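You operate a simulated robot arm through the tools that you are given. There is no shell and no other tool.

Carry out the task below with a simulated robot arm. There is one attempt and no reset: what you move stays moved.

Task
Spray the tomatoes on the carriage clean, then dry them in the dryer.
Fine: no wax; dial on high and left there; dryer off at the end, the carriage with the tray of tomatoes in it, spray bar left down.

It is judged by the outcome, as a careful person would: the job done as asked, and still so three seconds after it is handed in. It fails if anything else is knocked over, pushed out of place, dropped, spilled or broken.

Robot
A 7-joint arm with a fingered hand, fixed in place. Base frame: the origin is at the foot of the arm, x ahead of it, y to its left, z up; the work surface is at about z = 860. Readings come in mm, degrees, newtons and seconds.
Its first joint turns from -115.0 to 115.0 degrees. Payload 5 kg.
The tool frame sits at the grasp point between the pads (the TCP): z along the fingers, y along the line on which they close. The tips reach 32 mm beyond it. Largest opening 160 mm; the body of the gripper starts 89 mm behind the TCP. The gripper is a hand of 4 fingers: y runs from the thumb to the fingers, the wrist lies at [0, 0, -267] in the tool frame.
Orientation is that of the tool frame in the base frame, as a unit quaternion [x, y, z, w]. With the fingers straight down and closing along the base's y, the tool's x points along the base's -x, its y along +y and its z along -z.

Tools
- The arm moves only by the tool step_arm. Its argument "rows" is a list of rows, each an object of numbers (a shift or turn left out is 0): "rx", "ry", "rz": the turn, a rotation vector about the tool's x, y, z in units of 4 degrees (1.0 is 4 degrees); "x", "y", "z": the shift along the tool's x, y, z in units of 30 mm (1.0 is 30 mm). In form: [{"rx": .., "ry": .., "rz": .., "x": .., "y": .., "z": ..}, ...]. A call has 1 to 20 rows; each row shifts and turns the commanded pose from where the row before left it, along the tool's axes as they then stand. A call with a number of a shift or a turn outside -1 to 1 is refused whole. A row lasts 0.2 s, in which the tool goes at most 50 mm and 8.6 degrees; a call with a longer step from one row to the next is refused whole. A pose out of reach is approached as far as the arm can. The call stops where the force on the tool passes 40 N (or 10 N more than at its start, if that is more) or the arm is blocked; 0.2 s more then pass. In this call time passes only in rows, and 0.2 s behind the last. It gives the time, the measured TCP pose, the force on the tool (base axes), the opening and the grip force at its end, in the units of the frame above (readings bear some noise), with the torque about the TCP (base axes, N m) and any sound that the robot's microphone picked up.
- Cameras (640 x 400 px; columns grow to the right, rows downward): "scene" is fixed at [50, 498.6, 1738.6]; the picture's right is [-0.60, -0.80, 0.00], its down [-0.43, 0.33, -0.84] and it looks along [0.67, -0.51, -0.54] (base axes); focal length 339 px, centre (320, 200). "wrist" rides on the gripper at [80, -4, -114] in the tool frame; the picture's right is [0.05, 1.00, 0.00], its down [-0.82, 0.04, -0.58] and it looks along [-0.58, 0.03, 0.82] (tool axes); focal length 265 px, centre (320, 200). There is no depth. A picture from a camera that has moved, and an enlarged one, comes with that camera's place and axes in the base frame and with its lens.
- get_image(camera): a new picture of that camera. No time passes.
- slide_trunk(by): slides the trunk up (or, below 0, down) by that many mm; the arm rides with it, the base frame stays. It gives what a move gives, with no picture.
- finger_targets(finger1, finger2, finger3, thumb_bend): sets how far each is bent, from 0 (flat) to 1 (curled in); at 0.3 the hand is open as for a grip, at 0.7 the pads meet at the TCP. One left out holds its place. A second passes; each finger stops where it meets its share of the squeeze, and holds until it gets a number again. It is the only way to open and close the hand. It gives what a move gives, with no picture; readings hold the bend of each and the force on the fingers (four entries, about 0 where the hand has none), thumb and palm.
- inspect(camera, box): a new picture of the part [left, top, right, bottom] of that camera's present view, enlarged. No time passes.
- job_done(): hands the job in; it is judged then, once.

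Nothing tells you positions but the pictures and the camera data. Unless the task says otherwise, let go and move clear before handing in.

The tools are called by a JSON object that holds its "fn" and its "kwargs". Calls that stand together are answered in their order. step_arm: Moves the arm, as the interface text tells. Its arguments: {"type":"object","properties":{"rows":{"type":"array","items":{"type":"object","properties":{"rx":{"type":"number"},"ry":{"type":"number"},"rz":{"type":"number"},"x":{"type":"number"},"y":{"type":"number"},"z":{"type":"number"}}}}},"required":["rows"]} The other tools are called the same way: slide_trunk (by) slides the trunk up or down; finger_targets (finger1, finger2, finger3, thumb_bend) moves the fingers one by one; get_image (camera) takes a picture; inspect (camera, box) takes an enlarged picture of a part of a camera's view; job_done () hands the job in.

At the start:

```text
clock: 0.0
tcp_pos: [559.1, -111.6, 1539.1]
ee_rot: [0.001, 1.0, 0.0, 0.0]
contact_force: [-0.3, 0.3, 0.2]
wrist_torque: [0.04, -0.01, -0.01]
finger_gap: 159.8
gripper_force: 0.0
shape: jaw
bend: [0.3, 0.3, 0.3, 0.3]
finger forces: [0.1, 0.0, 0.1, 0.1, 0.0, 0.0]
trunk travel left (down, up): [-825.0, 165.0]
```

scene: 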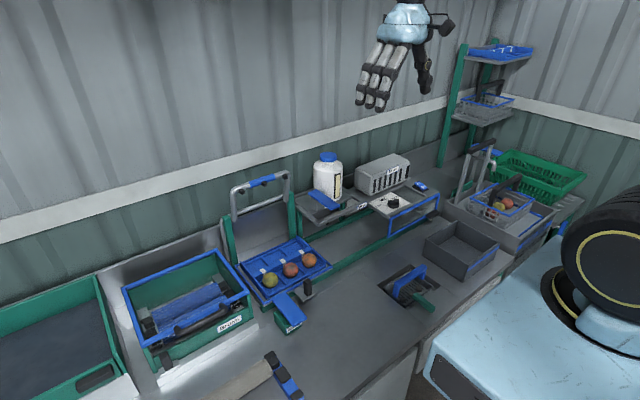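
wrist: 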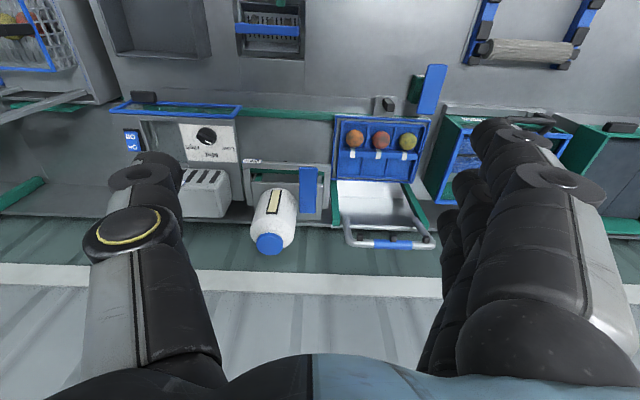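

I see a bench with a rail: a blue tray carriage with three tomatoes, a spray bar (grey hoop with blue grip), a bottle, a dryer with dial. I'll enlarge the pictures to understand the machine first.

{"fn": "inspect", "kwargs": {"camera": "scene", "box": [210, 140, 370, 240]}}

{"fn": "inspect", "kwargs": {"camera": "scene", "box": [220, 220, 380, 340]}}

{"fn": "inspect", "kwargs": {"camera": "scene", "box": [300, 140, 460, 240]}}

{"fn": "inspect", "kwargs": {"camera": "wrist", "box": [100, 80, 340, 230]}}

{"fn": "inspect", "kwargs": {"camera": "wrist", "box": [300, 50, 480, 260]}}

{"fn": "inspect", "kwargs": {"camera": "scene", "box": [420, 30, 600, 260]}}

```text
4.00 times, centred on (290, 190) of scene
camera zoom: at [50.0, 498.6, 1738.6], right [-0.6, -0.8, 0.0], down [-0.43, 0.33, -0.84], along [0.67, -0.51, -0.54], focal length 1355 px, centre (440, 240)
```

zoom: 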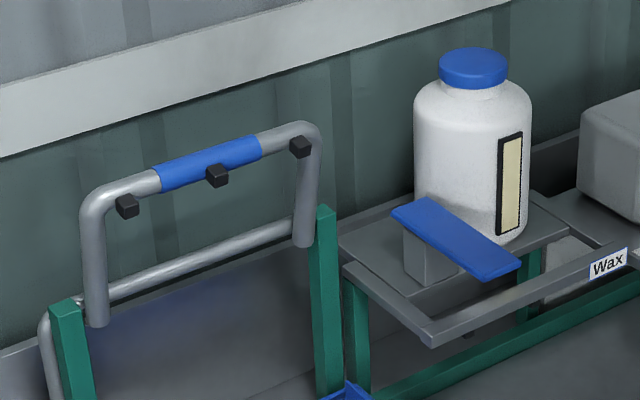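

```text
3.33 times, centred on (300, 280) of scene
camera zoom: at [50.0, 498.6, 1738.6], right [-0.6, -0.8, 0.0], down [-0.43, 0.33, -0.84], along [0.67, -0.51, -0.54], focal length 1129 px, centre (387, -67)
```

zoom: 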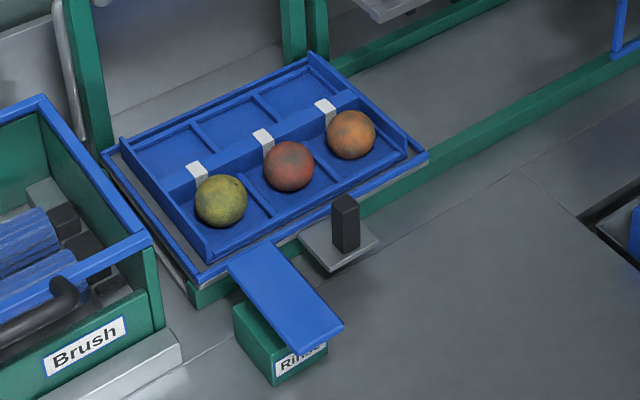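

```text
4.00 times, centred on (380, 190) of scene
camera zoom: at [50.0, 498.6, 1738.6], right [-0.6, -0.8, 0.0], down [-0.43, 0.33, -0.84], along [0.67, -0.51, -0.54], focal length 1355 px, centre (80, 240)
```

zoom: 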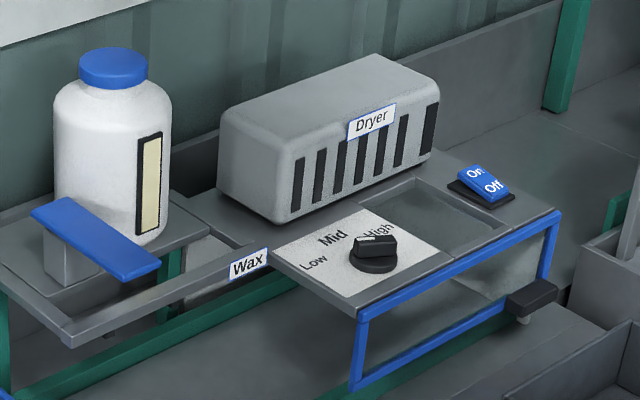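

```text
2.67 times, centred on (220, 155) of wrist
camera zoom: at [478.3, -116.1, 1652.6], right [-0.05, 1.0, 0.0], down [0.82, 0.04, 0.58], along [0.58, 0.03, -0.82], focal length 708 px, centre (587, 320)
```

zoom: 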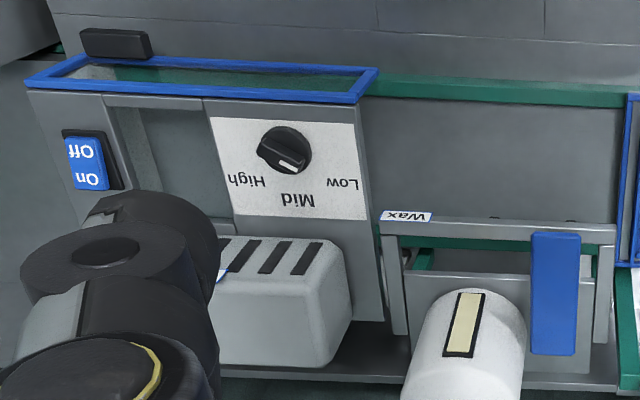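

```text
1.90 times, centred on (390, 155) of wrist
camera zoom: at [478.3, -116.1, 1652.6], right [-0.05, 1.0, 0.0], down [0.82, 0.04, 0.58], along [0.58, 0.03, -0.82], focal length 506 px, centre (187, 286)
```

zoom: 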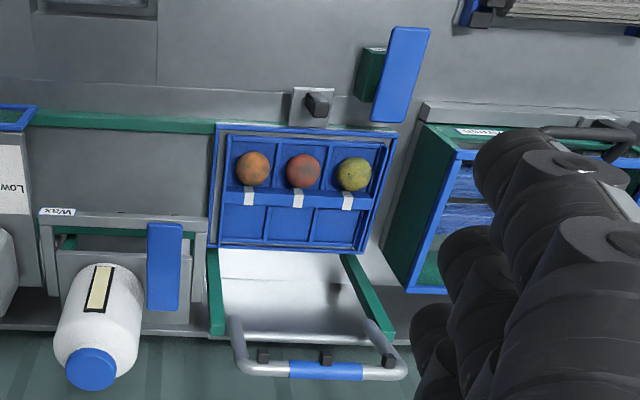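

```text
1.74 times, centred on (510, 145) of scene
camera zoom: at [50.0, 498.6, 1738.6], right [-0.6, -0.8, 0.0], down [-0.43, 0.33, -0.84], along [0.67, -0.51, -0.54], focal length 589 px, centre (-10, 296)
```

zoom: 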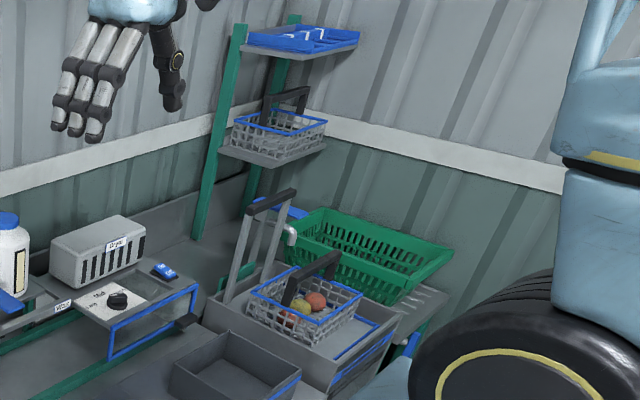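

The tomatoes sit at about (768, y = 153/74/-1, 933), the carriage knob near (667, 76, 938), the spray bar grip near (912, 74, 1206), the dial near (739, -376, 1033) and the switch near (762, -565, 1030). I'll move the wrist camera over the dryer for a closer look.

{"fn": "step_arm", "kwargs": {"rows": [{"x": 0.22, "y": -0.94, "z": 0.58}, {"x": 0.22, "y": -0.94, "z": 0.58}, {"x": 0.22, "y": -0.94, "z": 0.58}, {"x": 0.22, "y": -0.94, "z": 0.58}, {"x": 0.22, "y": -0.94, "z": 0.58}, {"x": 0.22, "y": -0.94, "z": 0.58}, {"x": 0.22, "y": -0.94, "z": 0.58}, {"x": 0.22, "y": -0.94, "z": 0.58}, {"x": 0.22, "y": -0.94, "z": 0.58}, {"x": 0.22, "y": -0.94, "z": 0.58}, {"x": 0.22, "y": -0.94, "z": 0.58}, {"x": 0.22, "y": -0.94, "z": 0.58}]}}

{"fn": "get_image", "kwargs": {"camera": "wrist"}}

{"fn": "inspect", "kwargs": {"camera": "wrist", "box": [200, 100, 440, 250]}}

```text
clock: 2.6
tcp_pos: [477.8, -453.2, 1328.6]
ee_rot: [0.0, 1.0, 0.001, 0.0]
contact_force: [-0.7, 0.6, 0.8]
wrist_torque: [0.08, -0.02, -0.03]
finger_gap: 159.9
gripper_force: 0.1
shape: jaw
bend: [0.3, 0.3, 0.3, 0.3]
finger forces: [0.0, 0.1, 0.0, 0.0, 0.0, 0.1]
trunk travel left (down, up): [-825.0, 165.0]
```

```text
taken
camera wrist: at [397.2, -457.1, 1442.2], right [-0.05, 1.0, 0.0], down [0.82, 0.04, 0.58], along [0.58, 0.03, -0.82], focal length 265 px, centre (320, 200)
```

wrist: 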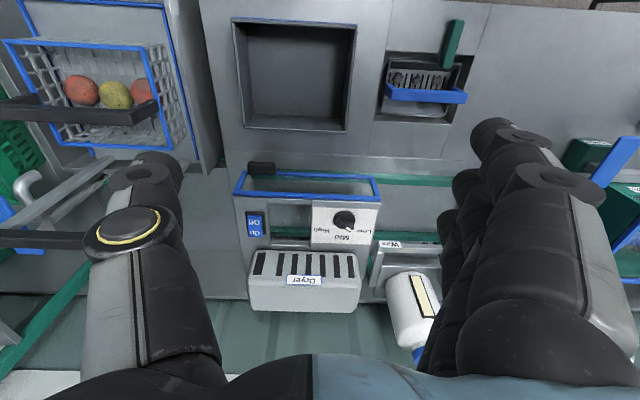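

```text
2.67 times, centred on (320, 175) of wrist
camera zoom: at [397.2, -457.1, 1442.2], right [-0.05, 1.0, 0.0], down [0.82, 0.04, 0.58], along [0.58, 0.03, -0.82], focal length 708 px, centre (320, 267)
```

zoom: 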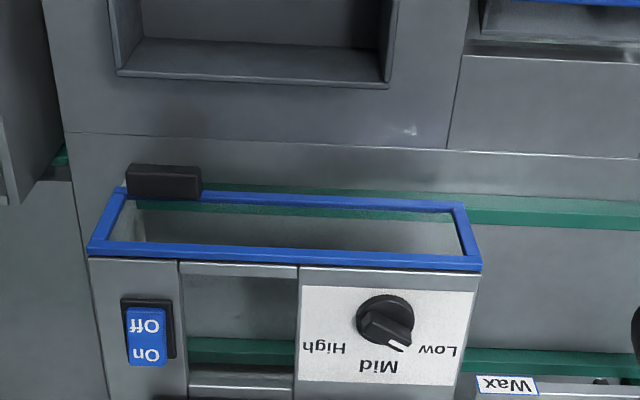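

The dial points at Low, the switch has On at its +x end, and there's a transparent blue-framed flap at the dryer's front with a black handle. I want a flatter look to see how the flap and rails go.

{"fn": "step_arm", "kwargs": {"rows": [{"x": 0.43, "z": 1}, {"x": 0.43, "z": 1}, {"x": 0.43, "z": 1}, {"x": 0.43, "z": 1}, {"x": 0.43, "z": 1}, {"x": 0.43, "z": 1}, {"ry": -0.94}, {"ry": -0.94}, {"ry": -0.94}, {"ry": -0.94}, {"ry": -0.94}, {"ry": -0.94}, {"ry": -0.94}, {"ry": -0.94}]}}

{"fn": "get_image", "kwargs": {"camera": "wrist"}}

{"fn": "get_image", "kwargs": {"camera": "scene"}}

```text
clock: 5.6
tcp_pos: [402.3, -451.4, 1149.8]
ee_rot: [0.0, 0.966, 0.0, 0.26]
contact_force: [0.0, -0.9, 0.0]
wrist_torque: [0.01, -0.01, 0.01]
finger_gap: 159.9
gripper_force: 0.1
shape: jaw
bend: [0.3, 0.3, 0.3, 0.3]
finger forces: [0.1, 0.1, 0.0, 0.0, 0.0, 0.0]
trunk travel left (down, up): [-825.0, 165.0]
```

```text
taken
camera wrist: at [274.8, -455.8, 1208.1], right [-0.05, 1.0, -0.03], down [0.41, 0.04, 0.91], along [0.91, 0.03, -0.42], focal length 265 px, centre (320, 200)
```

wrist: 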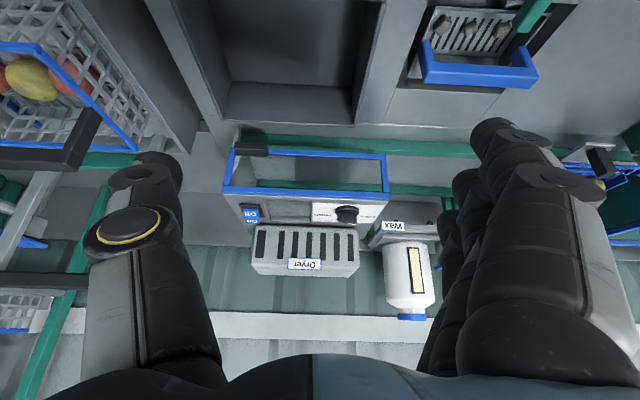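

```text
taken
```

scene: 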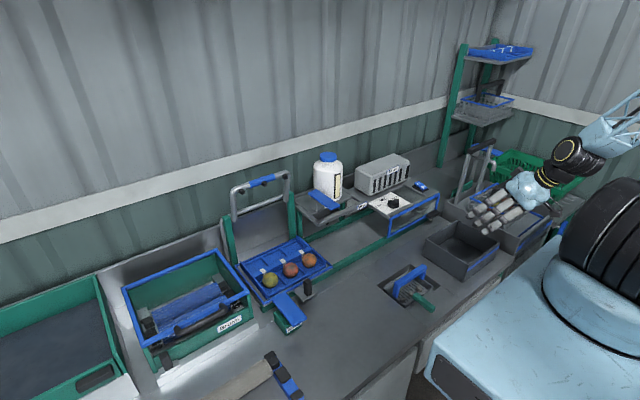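

{"fn": "inspect", "kwargs": {"camera": "wrist", "box": [200, 110, 460, 270]}}

{"fn": "inspect", "kwargs": {"camera": "wrist", "box": [540, 100, 640, 220]}}

```text
2.46 times, centred on (330, 190) of wrist
camera zoom: at [274.8, -455.8, 1208.1], right [-0.05, 1.0, -0.03], down [0.41, 0.04, 0.91], along [0.91, 0.03, -0.42], focal length 653 px, centre (295, 225)
```

zoom: 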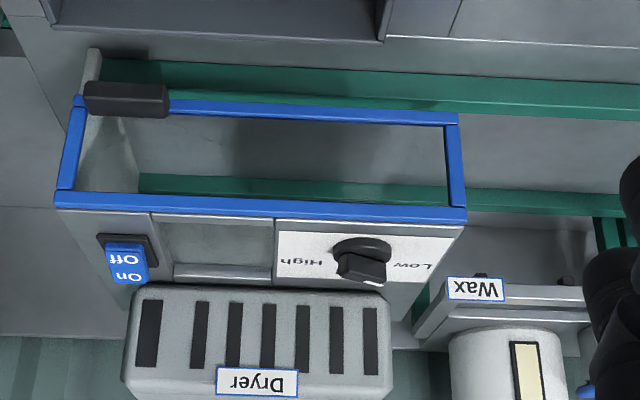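

```text
3.33 times, centred on (590, 160) of wrist
camera zoom: at [274.8, -455.8, 1208.1], right [-0.05, 1.0, -0.03], down [0.41, 0.04, 0.91], along [0.91, 0.03, -0.42], focal length 885 px, centre (-580, 333)
```

zoom: 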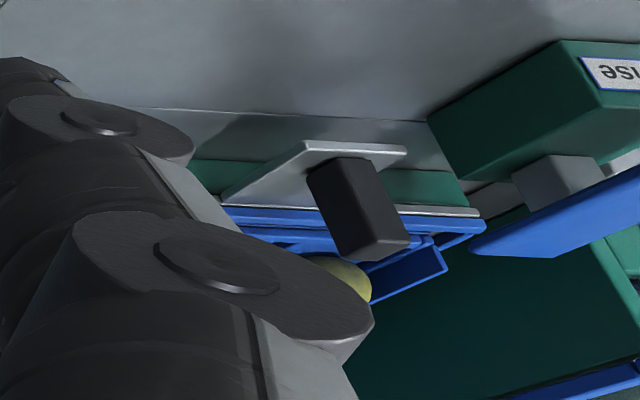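

The dryer's flap hangs closed in front (x about 690–700, z about 934–1011), and the carriage can slide in from the +y side with its knob outside it. Next I'll look at the spray bar and rinse lever from close by.

{"fn": "step_arm", "kwargs": {"rows": [{"x": -0.3, "y": 0.972, "z": -0.148}, {"x": -0.3, "y": 0.972, "z": -0.148}, {"x": -0.3, "y": 0.972, "z": -0.148}, {"x": -0.3, "y": 0.972, "z": -0.148}, {"x": -0.3, "y": 0.972, "z": -0.148}, {"x": -0.3, "y": 0.972, "z": -0.148}, {"x": -0.3, "y": 0.972, "z": -0.148}, {"x": -0.3, "y": 0.972, "z": -0.148}, {"x": -0.3, "y": 0.972, "z": -0.148}, {"x": -0.3, "y": 0.972, "z": -0.148}, {"x": -0.3, "y": 0.972, "z": -0.148}, {"x": -0.3, "y": 0.972, "z": -0.148}, {"x": -0.3, "y": 0.972, "z": -0.148}, {"x": -0.3, "y": 0.972, "z": -0.148}, {"x": -0.3, "y": 0.972, "z": -0.148}, {"x": -0.3, "y": 0.972, "z": -0.148}, {"x": -0.3, "y": 0.972, "z": -0.148}, {"x": -0.3, "y": 0.972, "z": -0.148}]}}

{"fn": "get_image", "kwargs": {"camera": "wrist"}}

{"fn": "inspect", "kwargs": {"camera": "wrist", "box": [220, 60, 460, 280]}}

```text
clock: 9.4
tcp_pos: [561.5, 36.9, 1297.0]
ee_rot: [0.001, 0.966, 0.001, 0.259]
contact_force: [0.2, 2.2, -0.4]
wrist_torque: [-0.13, 0.01, -0.09]
finger_gap: 159.9
gripper_force: 0.0
shape: jaw
bend: [0.3, 0.3, 0.3, 0.3]
finger forces: [0.0, 0.0, 0.0, 0.0, 0.0, 0.0]
out of reach, approached as far as the arm can: row 7, 8, 9, 10, 11, 12, 13
trunk travel left (down, up): [-825.0, 165.0]
```

```text
taken
camera wrist: at [434.6, 32.6, 1355.7], right [-0.04, 1.0, -0.03], down [0.42, 0.04, 0.91], along [0.91, 0.03, -0.42], focal length 265 px, centre (320, 200)
```

wrist: 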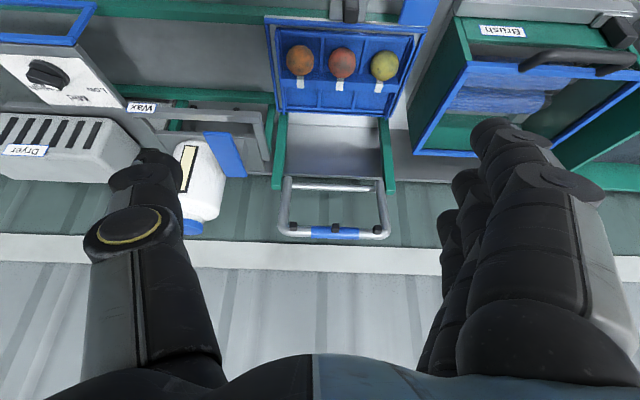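

```text
1.82 times, centred on (340, 170) of wrist
camera zoom: at [434.6, 32.6, 1355.7], right [-0.04, 1.0, -0.03], down [0.42, 0.04, 0.91], along [0.91, 0.03, -0.42], focal length 483 px, centre (284, 254)
```

zoom: 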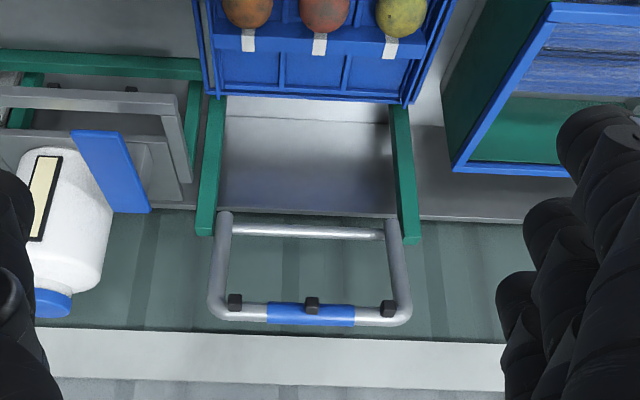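

The bar is a hoop pivoting at the post tops (about x 970, z 1070), its grip at (912, 75, 1205), with three nozzles facing forward; it swings forward and down over the tray. I'll straighten the tool and yaw it 90° so the fingers can go behind the grip and draw it forward.

{"fn": "step_arm", "kwargs": {"rows": [{"ry": 0.94}, {"ry": 0.94}, {"ry": 0.94}, {"ry": 0.94}, {"ry": 0.94}, {"ry": 0.94}, {"ry": 0.94}, {"ry": 0.94}, {"x": -0.5, "z": -0.3}, {"x": -0.5, "z": -0.3}, {"x": -0.5, "z": -0.3}, {"x": -0.5, "z": -0.3}, {"x": -0.5, "z": -0.3}]}}

{"fn": "step_arm", "kwargs": {"rows": [{"rz": 1}, {"rz": 1}, {"rz": 1}, {"rz": 1}, {"rz": 1}, {"rz": 1}, {"rz": 1}, {"rz": 1}, {"rz": 1}, {"rz": 1}, {"rz": 1}, {"rz": 1}]}}

```text
clock: 12.2
tcp_pos: [637.1, 36.0, 1343.4]
ee_rot: [0.0, 1.0, 0.001, -0.002]
contact_force: [-0.1, 0.7, -0.1]
wrist_torque: [0.03, 0.02, -0.01]
finger_gap: 160.0
gripper_force: 0.0
shape: jaw
bend: [0.3, 0.3, 0.3, 0.3]
finger forces: [0.0, 0.0, 0.0, 0.0, 0.0, 0.0]
trunk travel left (down, up): [-825.0, 165.0]
```

```text
clock: 14.8
tcp_pos: [636.9, 36.8, 1341.9]
ee_rot: [0.407, 0.913, 0.0, 0.001]
contact_force: [-0.4, 0.6, 0.9]
wrist_torque: [-0.01, -0.01, 0.02]
finger_gap: 159.9
gripper_force: 0.1
shape: jaw
bend: [0.3, 0.3, 0.3, 0.3]
finger forces: [0.1, 0.0, 0.0, 0.0, 0.1, 0.0]
trunk travel left (down, up): [-825.0, 165.0]
```

{"fn": "step_arm", "kwargs": {"rows": [{"rz": 1}, {"rz": 1}, {"rz": 1}, {"rz": 1}, {"rz": 1}, {"rz": 1}, {"rz": 1}, {"rz": 1}, {"rz": 1}, {"rz": 1}, {"rz": 0.5}]}}

{"fn": "get_image", "kwargs": {"camera": "scene"}}

{"fn": "get_image", "kwargs": {"camera": "wrist"}}

```text
clock: 17.2
tcp_pos: [638.3, 37.3, 1343.0]
ee_rot: [0.707, 0.708, 0.0, 0.0]
contact_force: [-0.4, 0.0, 0.2]
wrist_torque: [0.04, 0.01, 0.0]
finger_gap: 159.9
gripper_force: 0.1
shape: jaw
bend: [0.3, 0.3, 0.3, 0.3]
finger forces: [0.0, 0.0, 0.0, 0.1, 0.0, 0.0]
trunk travel left (down, up): [-825.0, 165.0]
```

```text
taken
```

scene: 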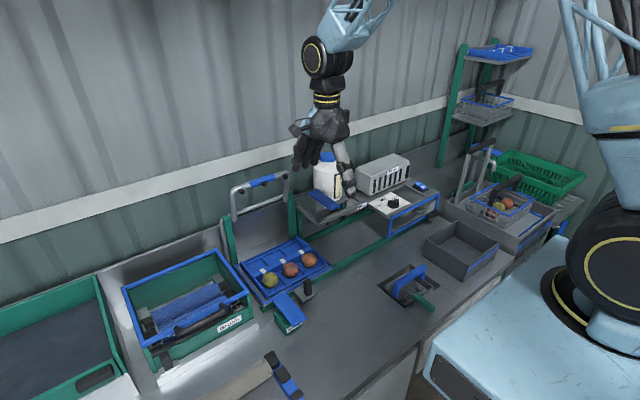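

```text
taken
camera wrist: at [632.2, 116.4, 1456.4], right [1.0, 0.05, 0.0], down [0.04, -0.82, 0.58], along [0.03, -0.58, -0.82], focal length 265 px, centre (320, 200)
```

wrist: 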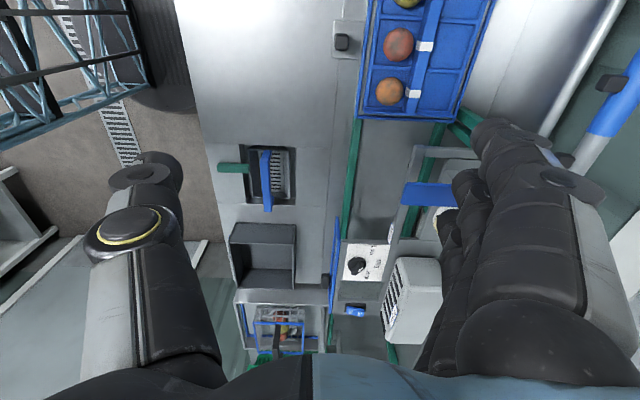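

{"fn": "step_arm", "kwargs": {"rows": [{"y": 0.85, "x": 0.123}, {"y": 0.85, "x": 0.123}, {"y": 0.85, "x": 0.123}, {"y": 0.85, "x": 0.123}, {"y": 0.85, "x": 0.123}, {"y": 0.85, "x": 0.123}, {"y": 0.85, "x": 0.123}, {"y": 0.85, "x": 0.123}, {"y": 0.85, "x": 0.123}, {"y": 0.85, "x": 0.123}]}}

{"fn": "get_image", "kwargs": {"camera": "wrist"}}

{"fn": "inspect", "kwargs": {"camera": "scene", "box": [180, 60, 400, 260]}}

```text
clock: 19.4
tcp_pos: [893.7, 73.4, 1340.3]
ee_rot: [0.706, 0.708, -0.001, -0.001]
contact_force: [0.7, -0.4, -0.5]
wrist_torque: [0.01, 0.02, 0.0]
finger_gap: 159.9
gripper_force: 0.1
shape: jaw
bend: [0.3, 0.3, 0.3, 0.3]
finger forces: [0.0, 0.1, 0.0, 0.1, 0.0, 0.0]
trunk travel left (down, up): [-825.0, 165.0]
```

```text
taken
camera wrist: at [887.7, 154.5, 1454.4], right [1.0, 0.05, 0.0], down [0.04, -0.82, 0.58], along [0.03, -0.58, -0.82], focal length 265 px, centre (320, 200)
```

wrist: 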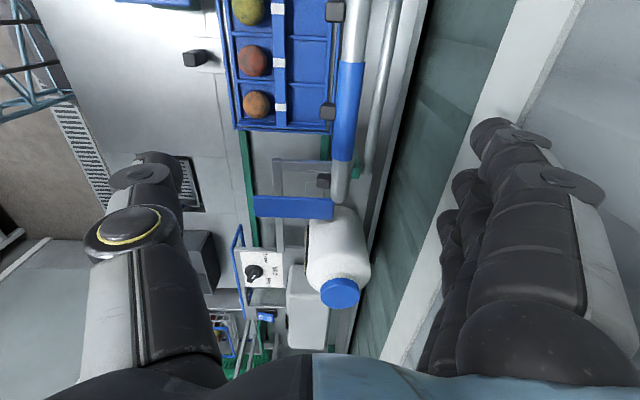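

```text
2.00 times, centred on (290, 160) of scene
camera zoom: at [50.0, 498.6, 1738.6], right [-0.6, -0.8, 0.0], down [-0.43, 0.33, -0.84], along [0.67, -0.51, -0.54], focal length 678 px, centre (380, 280)
```

zoom: 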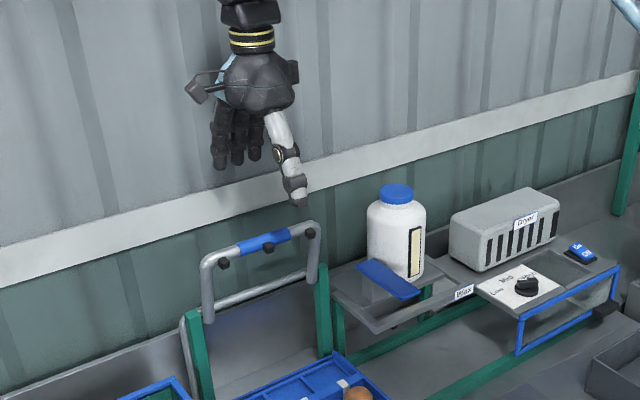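

{"fn": "step_arm", "kwargs": {"rows": [{"y": 0.08, "z": 0.83}, {"y": 0.08, "z": 0.83}, {"y": 0.08, "z": 0.83}, {"y": 0.08, "z": 0.83}, {"y": 0.08, "z": 0.83}]}}

{"fn": "finger_targets", "kwargs": {"finger1": 0.58, "finger2": 0.58, "finger3": 0.58, "thumb_bend": 0.4}}

{"fn": "inspect", "kwargs": {"camera": "scene", "box": [180, 60, 400, 260]}}

{"fn": "get_image", "kwargs": {"camera": "wrist"}}

```text
clock: 20.6
tcp_pos: [904.9, 74.2, 1216.9]
ee_rot: [0.707, 0.707, 0.0, 0.0]
contact_force: [0.3, 0.0, 0.6]
wrist_torque: [0.0, 0.02, 0.01]
finger_gap: 159.9
gripper_force: 0.1
shape: jaw
bend: [0.3, 0.3, 0.3, 0.3]
finger forces: [0.0, 0.1, 0.1, 0.0, 0.0, 0.0]
trunk travel left (down, up): [-825.0, 165.0]
```

```text
clock: 21.6
tcp_pos: [904.1, 75.3, 1218.3]
ee_rot: [0.708, 0.707, 0.0, 0.0]
contact_force: [-0.4, -0.1, -0.2]
wrist_torque: [0.01, -0.03, -0.02]
finger_gap: 98.5
gripper_force: 0.1
shape: fingers
bend: [0.57, 0.57, 0.57, 0.4]
finger forces: [0.0, 0.1, 0.1, 0.0, 0.0, 0.0]
trunk travel left (down, up): [-825.0, 165.0]
```

```text
2.00 times, centred on (290, 160) of scene
camera zoom: at [50.0, 498.6, 1738.6], right [-0.6, -0.8, 0.0], down [-0.43, 0.33, -0.84], along [0.67, -0.51, -0.54], focal length 678 px, centre (380, 280)
```

zoom: 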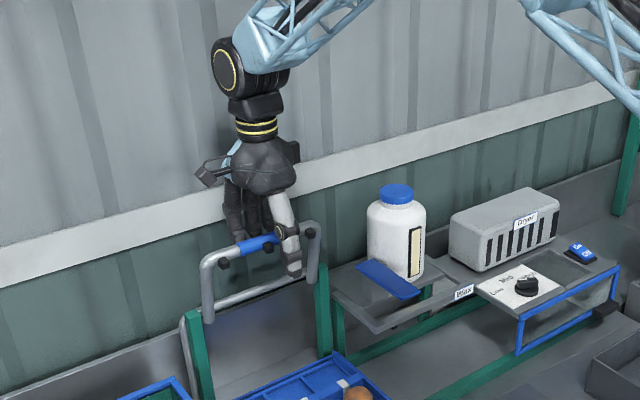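

```text
taken
camera wrist: at [898.6, 154.9, 1331.4], right [1.0, 0.05, 0.0], down [0.04, -0.82, 0.58], along [0.03, -0.58, -0.82], focal length 265 px, centre (320, 200)
```

wrist: 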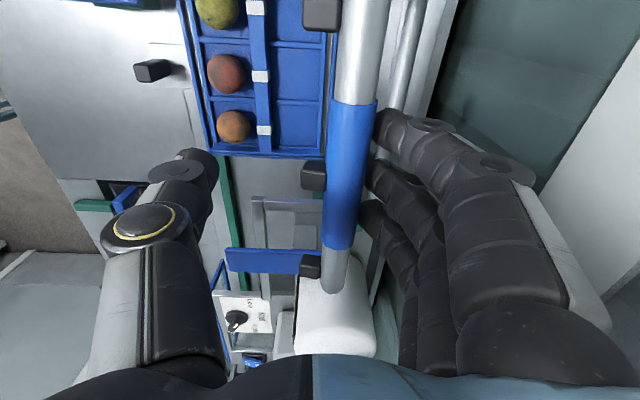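

{"fn": "step_arm", "kwargs": {"rows": [{"y": -0.4}, {"y": -0.4}, {"y": -0.63, "z": 0.38}, {"y": -0.63, "z": 0.38}, {"y": -0.55, "z": 0.65}, {"y": -0.55, "z": 0.65}]}}

{"fn": "inspect", "kwargs": {"camera": "scene", "box": [180, 100, 400, 300]}}

{"fn": "get_image", "kwargs": {"camera": "wrist"}}

```text
clock: 23.0
tcp_pos: [809.3, 73.1, 1154.9]
ee_rot: [0.707, 0.707, -0.001, 0.0]
contact_force: [4.7, 1.0, -4.2]
wrist_torque: [0.0, -0.04, 0.01]
finger_gap: 100.9
gripper_force: 2.6
shape: fingers
bend: [0.55, 0.55, 0.55, 0.4]
finger forces: [1.6, 1.6, 1.7, 0.1, 0.0, 0.0]
trunk travel left (down, up): [-825.0, 165.0]
```

```text
2.00 times, centred on (290, 200) of scene
camera zoom: at [50.0, 498.6, 1738.6], right [-0.6, -0.8, 0.0], down [-0.43, 0.33, -0.84], along [0.67, -0.51, -0.54], focal length 678 px, centre (380, 200)
```

zoom: 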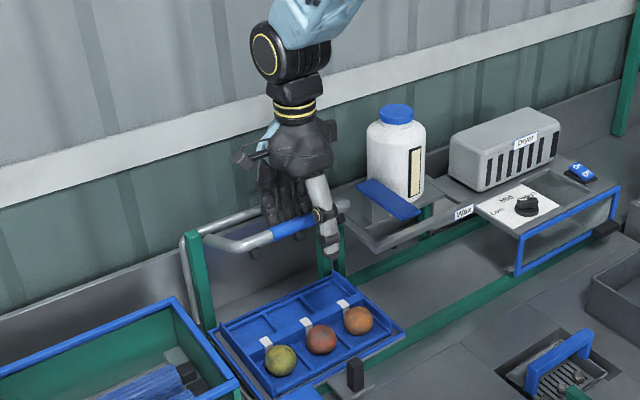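

```text
taken
camera wrist: at [803.8, 153.4, 1269.6], right [1.0, 0.05, 0.0], down [0.04, -0.82, 0.58], along [0.03, -0.58, -0.82], focal length 265 px, centre (320, 200)
```

wrist: 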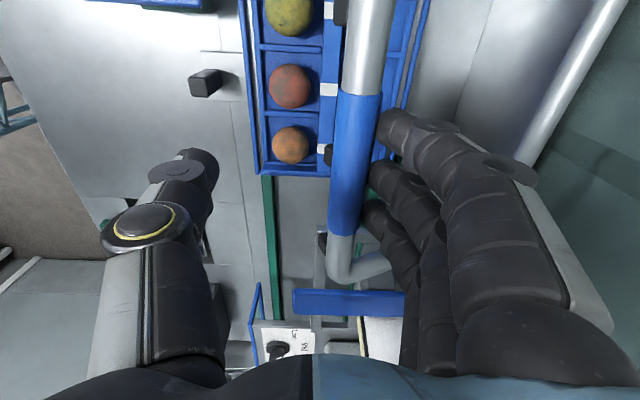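

The bar swung down with the fingers, now roughly 20° above horizontal at about (835, 74, 1121). I'll lift clear, make a fist and push it the rest of the way from above.

{"fn": "step_arm", "kwargs": {"rows": [{"y": 0.4}, {"y": 0.2, "z": -0.9}, {"z": -0.9}, {"z": -0.9}, {"z": -0.9}]}}

{"fn": "finger_targets", "kwargs": {"finger1": 1.0, "finger2": 1.0, "finger3": 1.0, "thumb_bend": 0.6}}

{"fn": "inspect", "kwargs": {"camera": "scene", "box": [180, 100, 400, 300]}}

{"fn": "get_image", "kwargs": {"camera": "wrist"}}

```text
clock: 24.2
tcp_pos: [824.7, 72.7, 1264.6]
ee_rot: [0.708, 0.707, 0.0, 0.001]
contact_force: [0.4, 0.8, 1.4]
wrist_torque: [-0.01, 0.03, -0.01]
finger_gap: 98.5
gripper_force: 0.1
shape: fingers
bend: [0.57, 0.57, 0.57, 0.4]
finger forces: [0.1, 0.0, 0.0, 0.1, 0.0, 0.0]
trunk travel left (down, up): [-825.0, 165.0]
```

```text
clock: 25.2
tcp_pos: [826.8, 72.9, 1265.1]
ee_rot: [0.708, 0.707, 0.0, 0.0]
contact_force: [-0.8, -0.4, 0.6]
wrist_torque: [0.03, 0.01, 0.01]
finger_gap: 55.6
gripper_force: 0.0
shape: fingers
bend: [1.0, 1.0, 1.0, 0.6]
finger forces: [0.0, 0.0, 0.0, 0.1, 0.0, 0.0]
trunk travel left (down, up): [-825.0, 165.0]
```

```text
2.00 times, centred on (290, 200) of scene
camera zoom: at [50.0, 498.6, 1738.6], right [-0.6, -0.8, 0.0], down [-0.43, 0.33, -0.84], along [0.67, -0.51, -0.54], focal length 678 px, centre (380, 200)
```

zoom: 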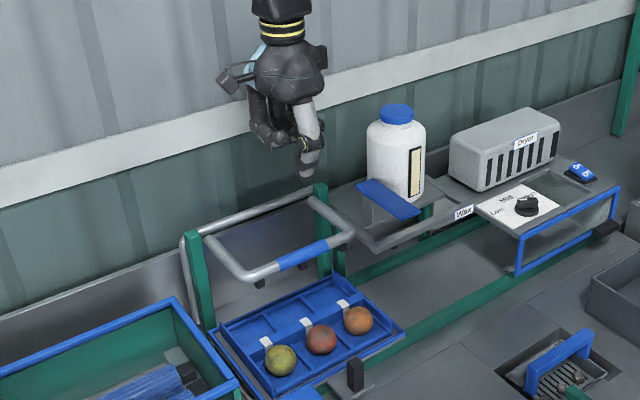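

```text
taken
camera wrist: at [821.0, 153.8, 1378.0], right [1.0, 0.05, 0.0], down [0.04, -0.82, 0.58], along [0.03, -0.58, -0.82], focal length 265 px, centre (320, 200)
```

wrist: 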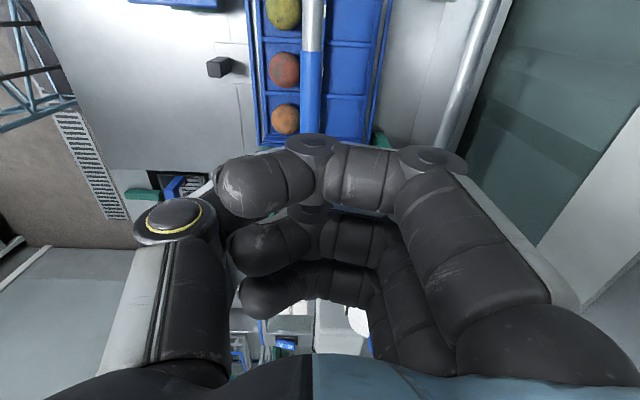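

The bar swung down by itself to about horizontal (grip about (814, 74, 1074)). I'll press gently from above to make sure it's at its stop.

{"fn": "step_arm", "kwargs": {"rows": [{"z": 0.9, "y": -0.1}, {"z": 0.9, "y": -0.1}, {"z": 0.9, "y": -0.1}, {"z": 0.9}]}}

{"fn": "get_image", "kwargs": {"camera": "wrist"}}

{"fn": "inspect", "kwargs": {"camera": "scene", "box": [210, 150, 370, 310]}}

```text
clock: 26.2
tcp_pos: [819.1, 72.8, 1156.3]
ee_rot: [0.707, 0.707, 0.0, 0.001]
contact_force: [0.5, 0.6, 0.3]
wrist_torque: [0.0, -0.01, 0.01]
finger_gap: 55.3
gripper_force: 0.0
shape: fingers
bend: [1.0, 1.0, 1.0, 0.6]
finger forces: [0.1, 0.1, 0.0, 0.0, 0.0, 0.1]
trunk travel left (down, up): [-825.0, 165.0]
```

```text
taken
camera wrist: at [813.4, 154.0, 1270.3], right [1.0, 0.05, 0.0], down [0.04, -0.82, 0.58], along [0.03, -0.58, -0.82], focal length 265 px, centre (320, 200)
```

wrist: 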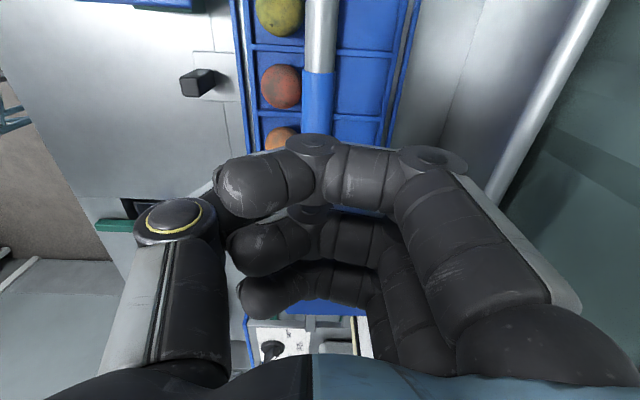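

```text
2.50 times, centred on (290, 230) of scene
camera zoom: at [50.0, 498.6, 1738.6], right [-0.6, -0.8, 0.0], down [-0.43, 0.33, -0.84], along [0.67, -0.51, -0.54], focal length 847 px, centre (395, 125)
```

zoom: 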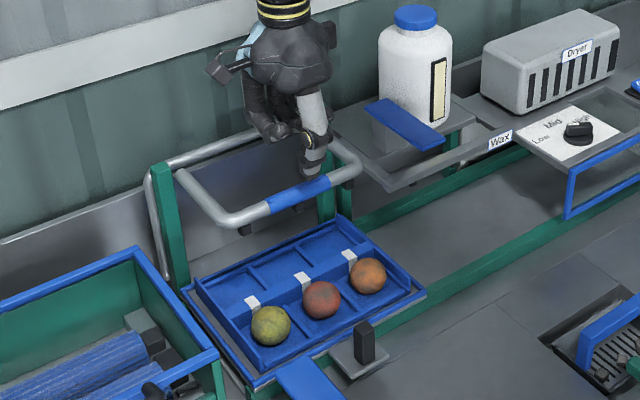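

{"fn": "step_arm", "kwargs": {"rows": [{"z": 0.4}, {"z": 0.4}, {"z": 0.4}]}}

{"fn": "step_arm", "kwargs": {"rows": [{"z": 0.3}, {"z": 0.3}]}}

{"fn": "step_arm", "kwargs": {"rows": [{"z": 0.3}, {"z": 0.3}]}}

{"fn": "inspect", "kwargs": {"camera": "scene", "box": [210, 150, 370, 310]}}

```text
clock: 27.0
tcp_pos: [820.0, 73.0, 1118.9]
ee_rot: [0.707, 0.707, 0.001, 0.0]
contact_force: [0.5, 0.3, 0.5]
wrist_torque: [0.04, 0.0, -0.01]
finger_gap: 55.3
gripper_force: 0.1
shape: fingers
bend: [1.0, 1.0, 1.0, 0.6]
finger forces: [0.1, 0.0, 0.0, 0.1, 0.0, 0.0]
trunk travel left (down, up): [-825.0, 165.0]
```

```text
clock: 27.6
tcp_pos: [819.1, 74.0, 1102.1]
ee_rot: [0.707, 0.707, -0.001, 0.0]
contact_force: [0.5, -0.7, -0.6]
wrist_torque: [-0.02, -0.01, 0.01]
finger_gap: 55.0
gripper_force: 0.0
shape: fingers
bend: [1.0, 1.0, 1.0, 0.6]
finger forces: [0.0, 0.1, 0.1, 0.0, 0.0, 0.0]
trunk travel left (down, up): [-825.0, 165.0]
```

```text
clock: 28.2
tcp_pos: [820.0, 73.1, 1083.1]
ee_rot: [0.707, 0.707, 0.0, 0.0]
contact_force: [0.4, 0.4, 0.3]
wrist_torque: [-0.02, 0.05, 0.0]
finger_gap: 55.5
gripper_force: 0.0
shape: fingers
bend: [1.0, 1.0, 1.0, 0.6]
finger forces: [0.0, 0.0, 0.1, 0.0, 0.0, 0.1]
trunk travel left (down, up): [-825.0, 165.0]
```

```text
2.50 times, centred on (290, 230) of scene
camera zoom: at [50.0, 498.6, 1738.6], right [-0.6, -0.8, 0.0], down [-0.43, 0.33, -0.84], along [0.67, -0.51, -0.54], focal length 847 px, centre (395, 125)
```

zoom: 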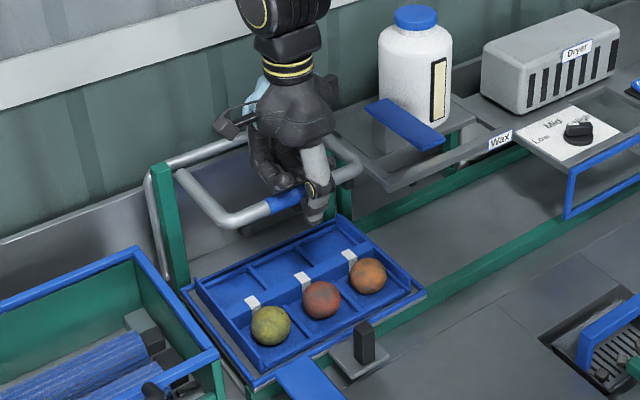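

{"fn": "step_arm", "kwargs": {"rows": [{"z": 0.25}, {"z": 0.25}]}}

{"fn": "step_arm", "kwargs": {"rows": [{"z": 0.25}]}}

{"fn": "get_image", "kwargs": {"camera": "wrist"}}

```text
clock: 28.8
tcp_pos: [820.6, 74.0, 1073.2]
ee_rot: [0.707, 0.708, 0.002, 0.003]
contact_force: [5.5, 1.8, 28.4]
wrist_torque: [-0.04, 0.23, -0.02]
finger_gap: 58.3
gripper_force: 14.0
shape: fingers
bend: [1.0, 1.0, 1.0, 0.6]
finger forces: [8.9, 10.2, 9.2, 0.0, 0.1, 0.1]
trunk travel left (down, up): [-825.0, 165.0]
```

```text
clock: 29.1
tcp_pos: [823.3, 74.1, 1074.1]
ee_rot: [0.707, 0.707, 0.005, 0.003]
contact_force: [-4.7, 0.0, 21.3]
wrist_torque: [0.02, 0.14, 0.02]
finger_gap: 58.6
gripper_force: 10.4
shape: fingers
bend: [1.0, 1.0, 1.0, 0.6]
finger forces: [6.2, 8.5, 6.5, 0.1, 0.0, 0.1]
trunk travel left (down, up): [-825.0, 165.0]
stopped in row 1: the force on the tool passed its limit at 46 N (the readings are from after the stop); the commanded pose is now the measured one
```

```text
taken
camera wrist: at [816.2, 153.7, 1187.2], right [1.0, 0.05, 0.01], down [0.04, -0.82, 0.58], along [0.04, -0.58, -0.82], focal length 265 px, centre (320, 200)
```

wrist: 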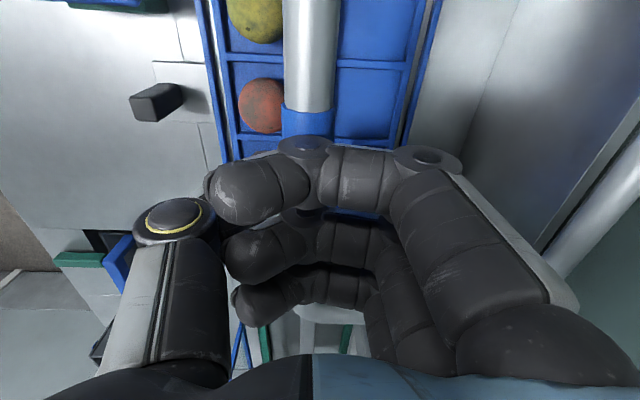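

The bar held against 46 N, so it's firmly on its stop over the tomatoes. The rinse paddle runs from about (571, 175) to (680, 173) at z about 948; I'll lift off and go over it.

{"fn": "step_arm", "kwargs": {"rows": [{"z": -0.9}, {"z": -0.9}, {"z": -0.9}, {"z": -0.9}, {"y": -0.91, "x": 0.416}, {"y": -0.91, "x": 0.416}, {"y": -0.91, "x": 0.416}, {"y": -0.91, "x": 0.416}, {"y": -0.91, "x": 0.416}, {"y": -0.91, "x": 0.416}, {"y": -0.91, "x": 0.416}, {"y": -0.91, "x": 0.416}]}}

{"fn": "finger_targets", "kwargs": {"thumb_bend": 0.25}}

{"fn": "get_image", "kwargs": {"camera": "wrist"}}

{"fn": "get_image", "kwargs": {"camera": "scene"}}

```text
clock: 31.7
tcp_pos: [602.1, 174.0, 1177.8]
ee_rot: [0.707, 0.708, 0.004, 0.004]
contact_force: [0.4, 0.3, -0.3]
wrist_torque: [0.02, -0.03, 0.01]
finger_gap: 55.7
gripper_force: 0.0
shape: fingers
bend: [1.0, 1.0, 1.0, 0.6]
finger forces: [0.0, 0.1, 0.0, 0.1, 0.0, 0.1]
trunk travel left (down, up): [-825.0, 165.0]
```

```text
clock: 32.7
tcp_pos: [603.9, 172.4, 1177.6]
ee_rot: [0.707, 0.707, 0.004, 0.003]
contact_force: [0.5, -0.1, 0.2]
wrist_torque: [0.01, 0.02, -0.02]
finger_gap: 81.1
gripper_force: 0.2
shape: fingers
bend: [1.0, 1.0, 1.0, 0.25]
finger forces: [0.0, 0.0, 0.1, 0.0, 0.0, 0.1]
trunk travel left (down, up): [-825.0, 165.0]
```

```text
taken
camera wrist: at [596.8, 253.3, 1291.1], right [1.0, 0.05, 0.01], down [0.04, -0.82, 0.58], along [0.04, -0.58, -0.82], focal length 265 px, centre (320, 200)
```

wrist: 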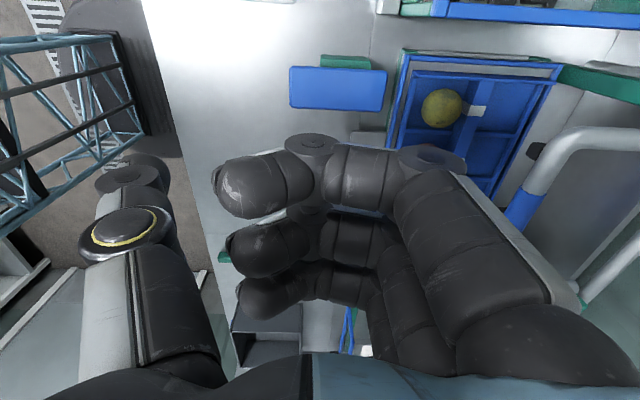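

```text
taken
```

scene: 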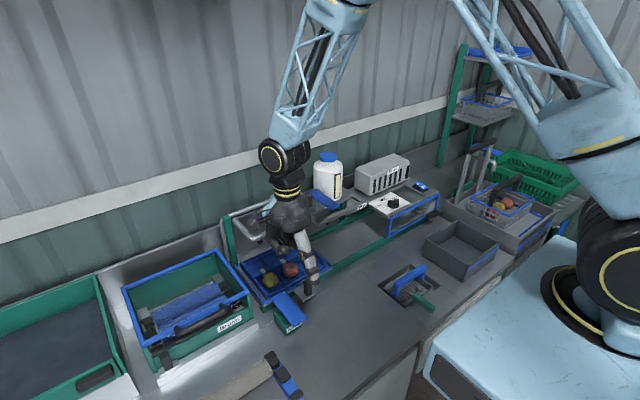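

{"fn": "step_arm", "kwargs": {"rows": [{"z": 0.85, "x": 0.04}, {"z": 0.85, "x": 0.04}, {"z": 0.85, "x": 0.04}, {"z": 0.85}, {"z": 0.85}, {"z": 0.85}, {"z": 0.85}]}}

{"fn": "get_image", "kwargs": {"camera": "wrist"}}

{"fn": "inspect", "kwargs": {"camera": "scene", "box": [210, 190, 370, 350]}}

```text
clock: 34.3
tcp_pos: [606.5, 178.5, 999.6]
ee_rot: [0.707, 0.707, 0.004, 0.002]
contact_force: [0.0, -0.8, -0.4]
wrist_torque: [-0.03, -0.03, -0.02]
finger_gap: 80.9
gripper_force: 0.0
shape: fingers
bend: [1.0, 1.0, 1.0, 0.25]
finger forces: [0.1, 0.1, 0.1, 0.0, 0.0, 0.0]
trunk travel left (down, up): [-825.0, 165.0]
```

```text
taken
camera wrist: at [599.7, 258.3, 1112.8], right [1.0, 0.05, 0.01], down [0.04, -0.82, 0.58], along [0.04, -0.58, -0.82], focal length 265 px, centre (320, 200)
```

wrist: 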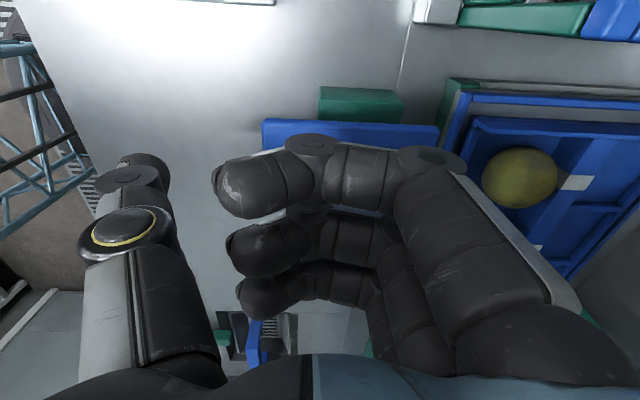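

```text
2.50 times, centred on (290, 270) of scene
camera zoom: at [50.0, 498.6, 1738.6], right [-0.6, -0.8, 0.0], down [-0.43, 0.33, -0.84], along [0.67, -0.51, -0.54], focal length 847 px, centre (395, 25)
```

zoom: 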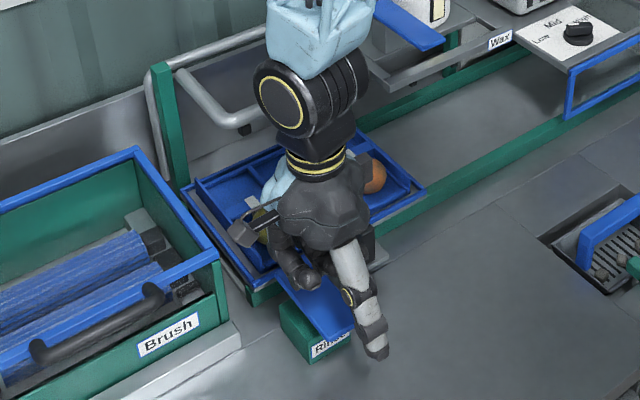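

{"fn": "step_arm", "kwargs": {"rows": [{"z": 0.4}, {"z": 0.4}, {"z": 0.4}, {"z": 0.25}, {"z": 0.2}]}}

{"fn": "step_arm", "kwargs": {"rows": [{"z": 0.15}, {"z": 0.15}]}}

{"fn": "inspect", "kwargs": {"camera": "scene", "box": [210, 190, 370, 350]}}

```text
clock: 35.5
tcp_pos: [607.0, 177.1, 949.7]
ee_rot: [0.708, 0.707, 0.003, 0.004]
contact_force: [-0.3, 1.0, -0.3]
wrist_torque: [-0.01, 0.02, 0.01]
finger_gap: 81.3
gripper_force: 0.0
shape: fingers
bend: [1.0, 1.0, 1.0, 0.25]
finger forces: [0.1, 0.1, 0.0, 0.0, 0.1, 0.1]
trunk travel left (down, up): [-825.0, 165.0]
```

```text
clock: 36.1
tcp_pos: [606.1, 176.9, 939.9]
ee_rot: [0.707, 0.707, 0.003, 0.003]
contact_force: [-0.5, 0.8, 0.6]
wrist_torque: [-0.02, -0.03, 0.01]
finger_gap: 81.1
gripper_force: 0.0
shape: fingers
bend: [1.0, 1.0, 1.0, 0.25]
finger forces: [0.0, 0.0, 0.0, 0.0, 0.1, 0.0]
trunk travel left (down, up): [-825.0, 165.0]
```

```text
2.50 times, centred on (290, 270) of scene
camera zoom: at [50.0, 498.6, 1738.6], right [-0.6, -0.8, 0.0], down [-0.43, 0.33, -0.84], along [0.67, -0.51, -0.54], focal length 847 px, centre (395, 25)
```

zoom: 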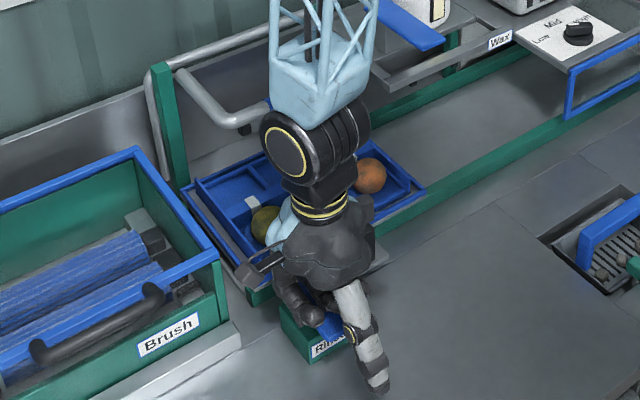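

{"fn": "step_arm", "kwargs": {"rows": [{"z": 0.15}, {"z": 0.15}]}}

{"fn": "step_arm", "kwargs": {"rows": [{"z": 0.15}, {"z": 0.15}]}}

{"fn": "inspect", "kwargs": {"camera": "scene", "box": [210, 190, 370, 350]}}

```text
clock: 36.7
tcp_pos: [606.7, 178.7, 931.4]
ee_rot: [0.706, 0.708, 0.004, 0.002]
contact_force: [-1.4, -0.6, 3.3]
wrist_torque: [-0.03, 0.02, -0.03]
finger_gap: 81.3
gripper_force: 1.2
shape: fingers
bend: [1.0, 1.0, 1.0, 0.25]
finger forces: [0.0, 2.2, 1.1, 0.1, 0.0, 0.1]
trunk travel left (down, up): [-825.0, 165.0]
```

```text
clock: 37.3
tcp_pos: [606.1, 177.7, 922.2]
ee_rot: [0.706, 0.708, 0.003, 0.002]
contact_force: [-0.2, 1.1, 7.4]
wrist_torque: [-0.11, 0.03, -0.01]
finger_gap: 81.0
gripper_force: 3.3
shape: fingers
bend: [1.0, 1.0, 1.0, 0.25]
finger forces: [0.0, 4.0, 2.4, 0.1, 0.0, 0.0]
trunk travel left (down, up): [-825.0, 165.0]
```

```text
2.50 times, centred on (290, 270) of scene
camera zoom: at [50.0, 498.6, 1738.6], right [-0.6, -0.8, 0.0], down [-0.43, 0.33, -0.84], along [0.67, -0.51, -0.54], focal length 847 px, centre (395, 25)
```

zoom: 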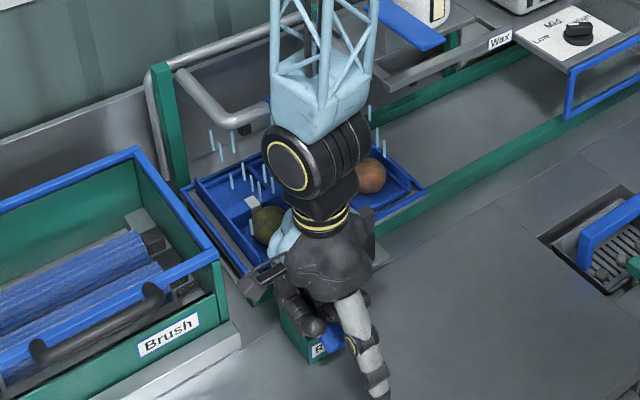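

Water is spraying from the nozzles over the tomatoes. I'll hold the paddle and watch the dirt.

{"fn": "step_arm", "kwargs": {"rows": [{"z": 0.05}, {}, {}, {}, {}, {}, {}, {}, {}, {}]}}

{"fn": "inspect", "kwargs": {"camera": "scene", "box": [230, 220, 340, 300]}}

{"fn": "get_image", "kwargs": {"camera": "wrist"}}

```text
clock: 39.5
tcp_pos: [605.6, 177.3, 921.3]
ee_rot: [0.707, 0.707, 0.005, 0.003]
contact_force: [-0.6, 5.5, 19.9]
wrist_torque: [-0.2, -0.63, 0.14]
finger_gap: 81.2
gripper_force: 10.4
shape: fingers
bend: [1.0, 1.0, 1.0, 0.25]
finger forces: [0.0, 16.5, 2.8, 0.1, 0.0, 0.0]
trunk travel left (down, up): [-825.0, 165.0]
```

```text
5.00 times, centred on (285, 260) of scene
camera zoom: at [50.0, 498.6, 1738.6], right [-0.6, -0.8, 0.0], down [-0.43, 0.33, -0.84], along [0.67, -0.51, -0.54], focal length 1694 px, centre (495, -100)
```

zoom: 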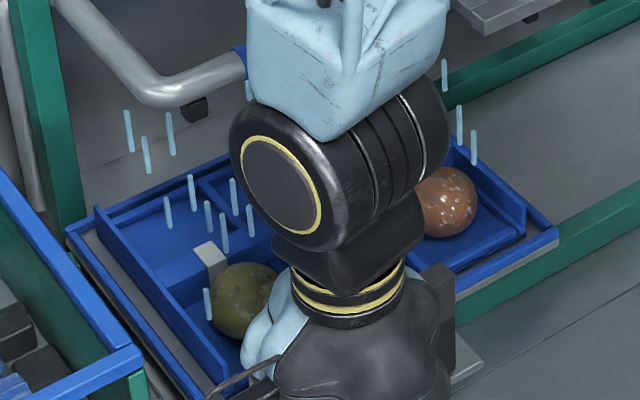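

```text
taken
camera wrist: at [598.2, 257.4, 1035.0], right [1.0, 0.05, 0.01], down [0.04, -0.82, 0.58], along [0.04, -0.58, -0.82], focal length 265 px, centre (320, 200)
```

wrist: 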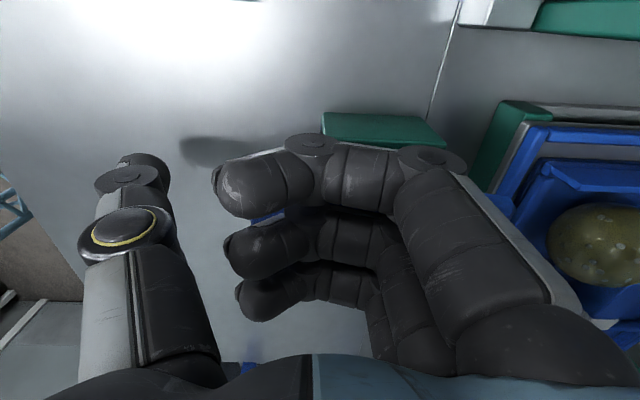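

{"fn": "step_arm", "kwargs": {"rows": [{}, {}, {}, {}, {}, {}, {}, {}, {}, {}, {}, {}, {}, {}, {}]}}

{"fn": "inspect", "kwargs": {"camera": "scene", "box": [230, 220, 340, 300]}}

{"fn": "inspect", "kwargs": {"camera": "wrist", "box": [520, 180, 640, 320]}}

```text
clock: 42.7
tcp_pos: [603.5, 176.7, 920.6]
ee_rot: [0.706, 0.708, 0.004, 0.004]
contact_force: [-0.5, 5.7, 20.7]
wrist_torque: [-0.22, -0.66, 0.17]
finger_gap: 81.4
gripper_force: 9.7
shape: fingers
bend: [1.0, 1.0, 1.0, 0.25]
finger forces: [0.1, 17.5, 2.8, 0.0, 0.0, 0.0]
trunk travel left (down, up): [-825.0, 165.0]
```

```text
5.00 times, centred on (285, 260) of scene
camera zoom: at [50.0, 498.6, 1738.6], right [-0.6, -0.8, 0.0], down [-0.43, 0.33, -0.84], along [0.67, -0.51, -0.54], focal length 1694 px, centre (495, -100)
```

zoom: 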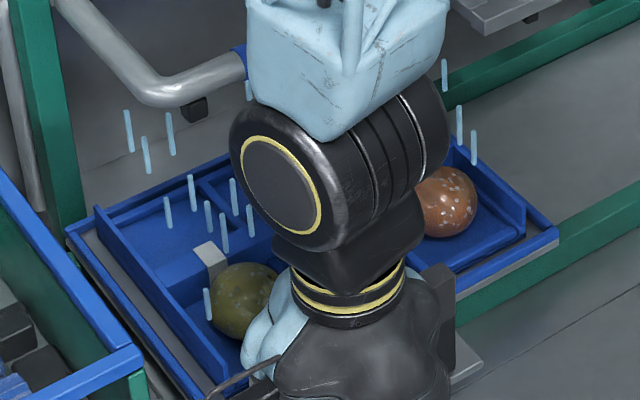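

```text
2.86 times, centred on (580, 250) of wrist
camera zoom: at [598.1, 257.4, 1034.9], right [1.0, 0.05, 0.01], down [0.04, -0.82, 0.58], along [0.04, -0.58, -0.82], focal length 758 px, centre (-423, 57)
```

zoom: 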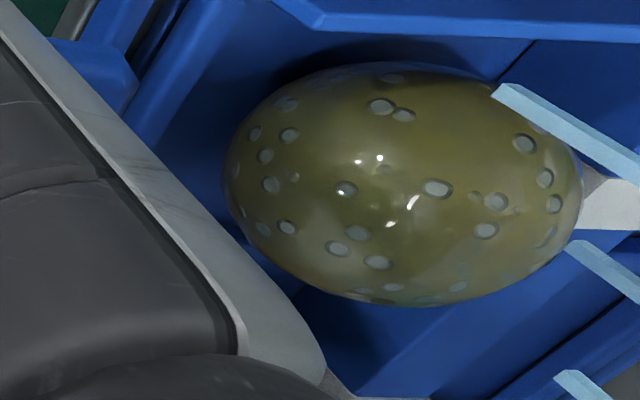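

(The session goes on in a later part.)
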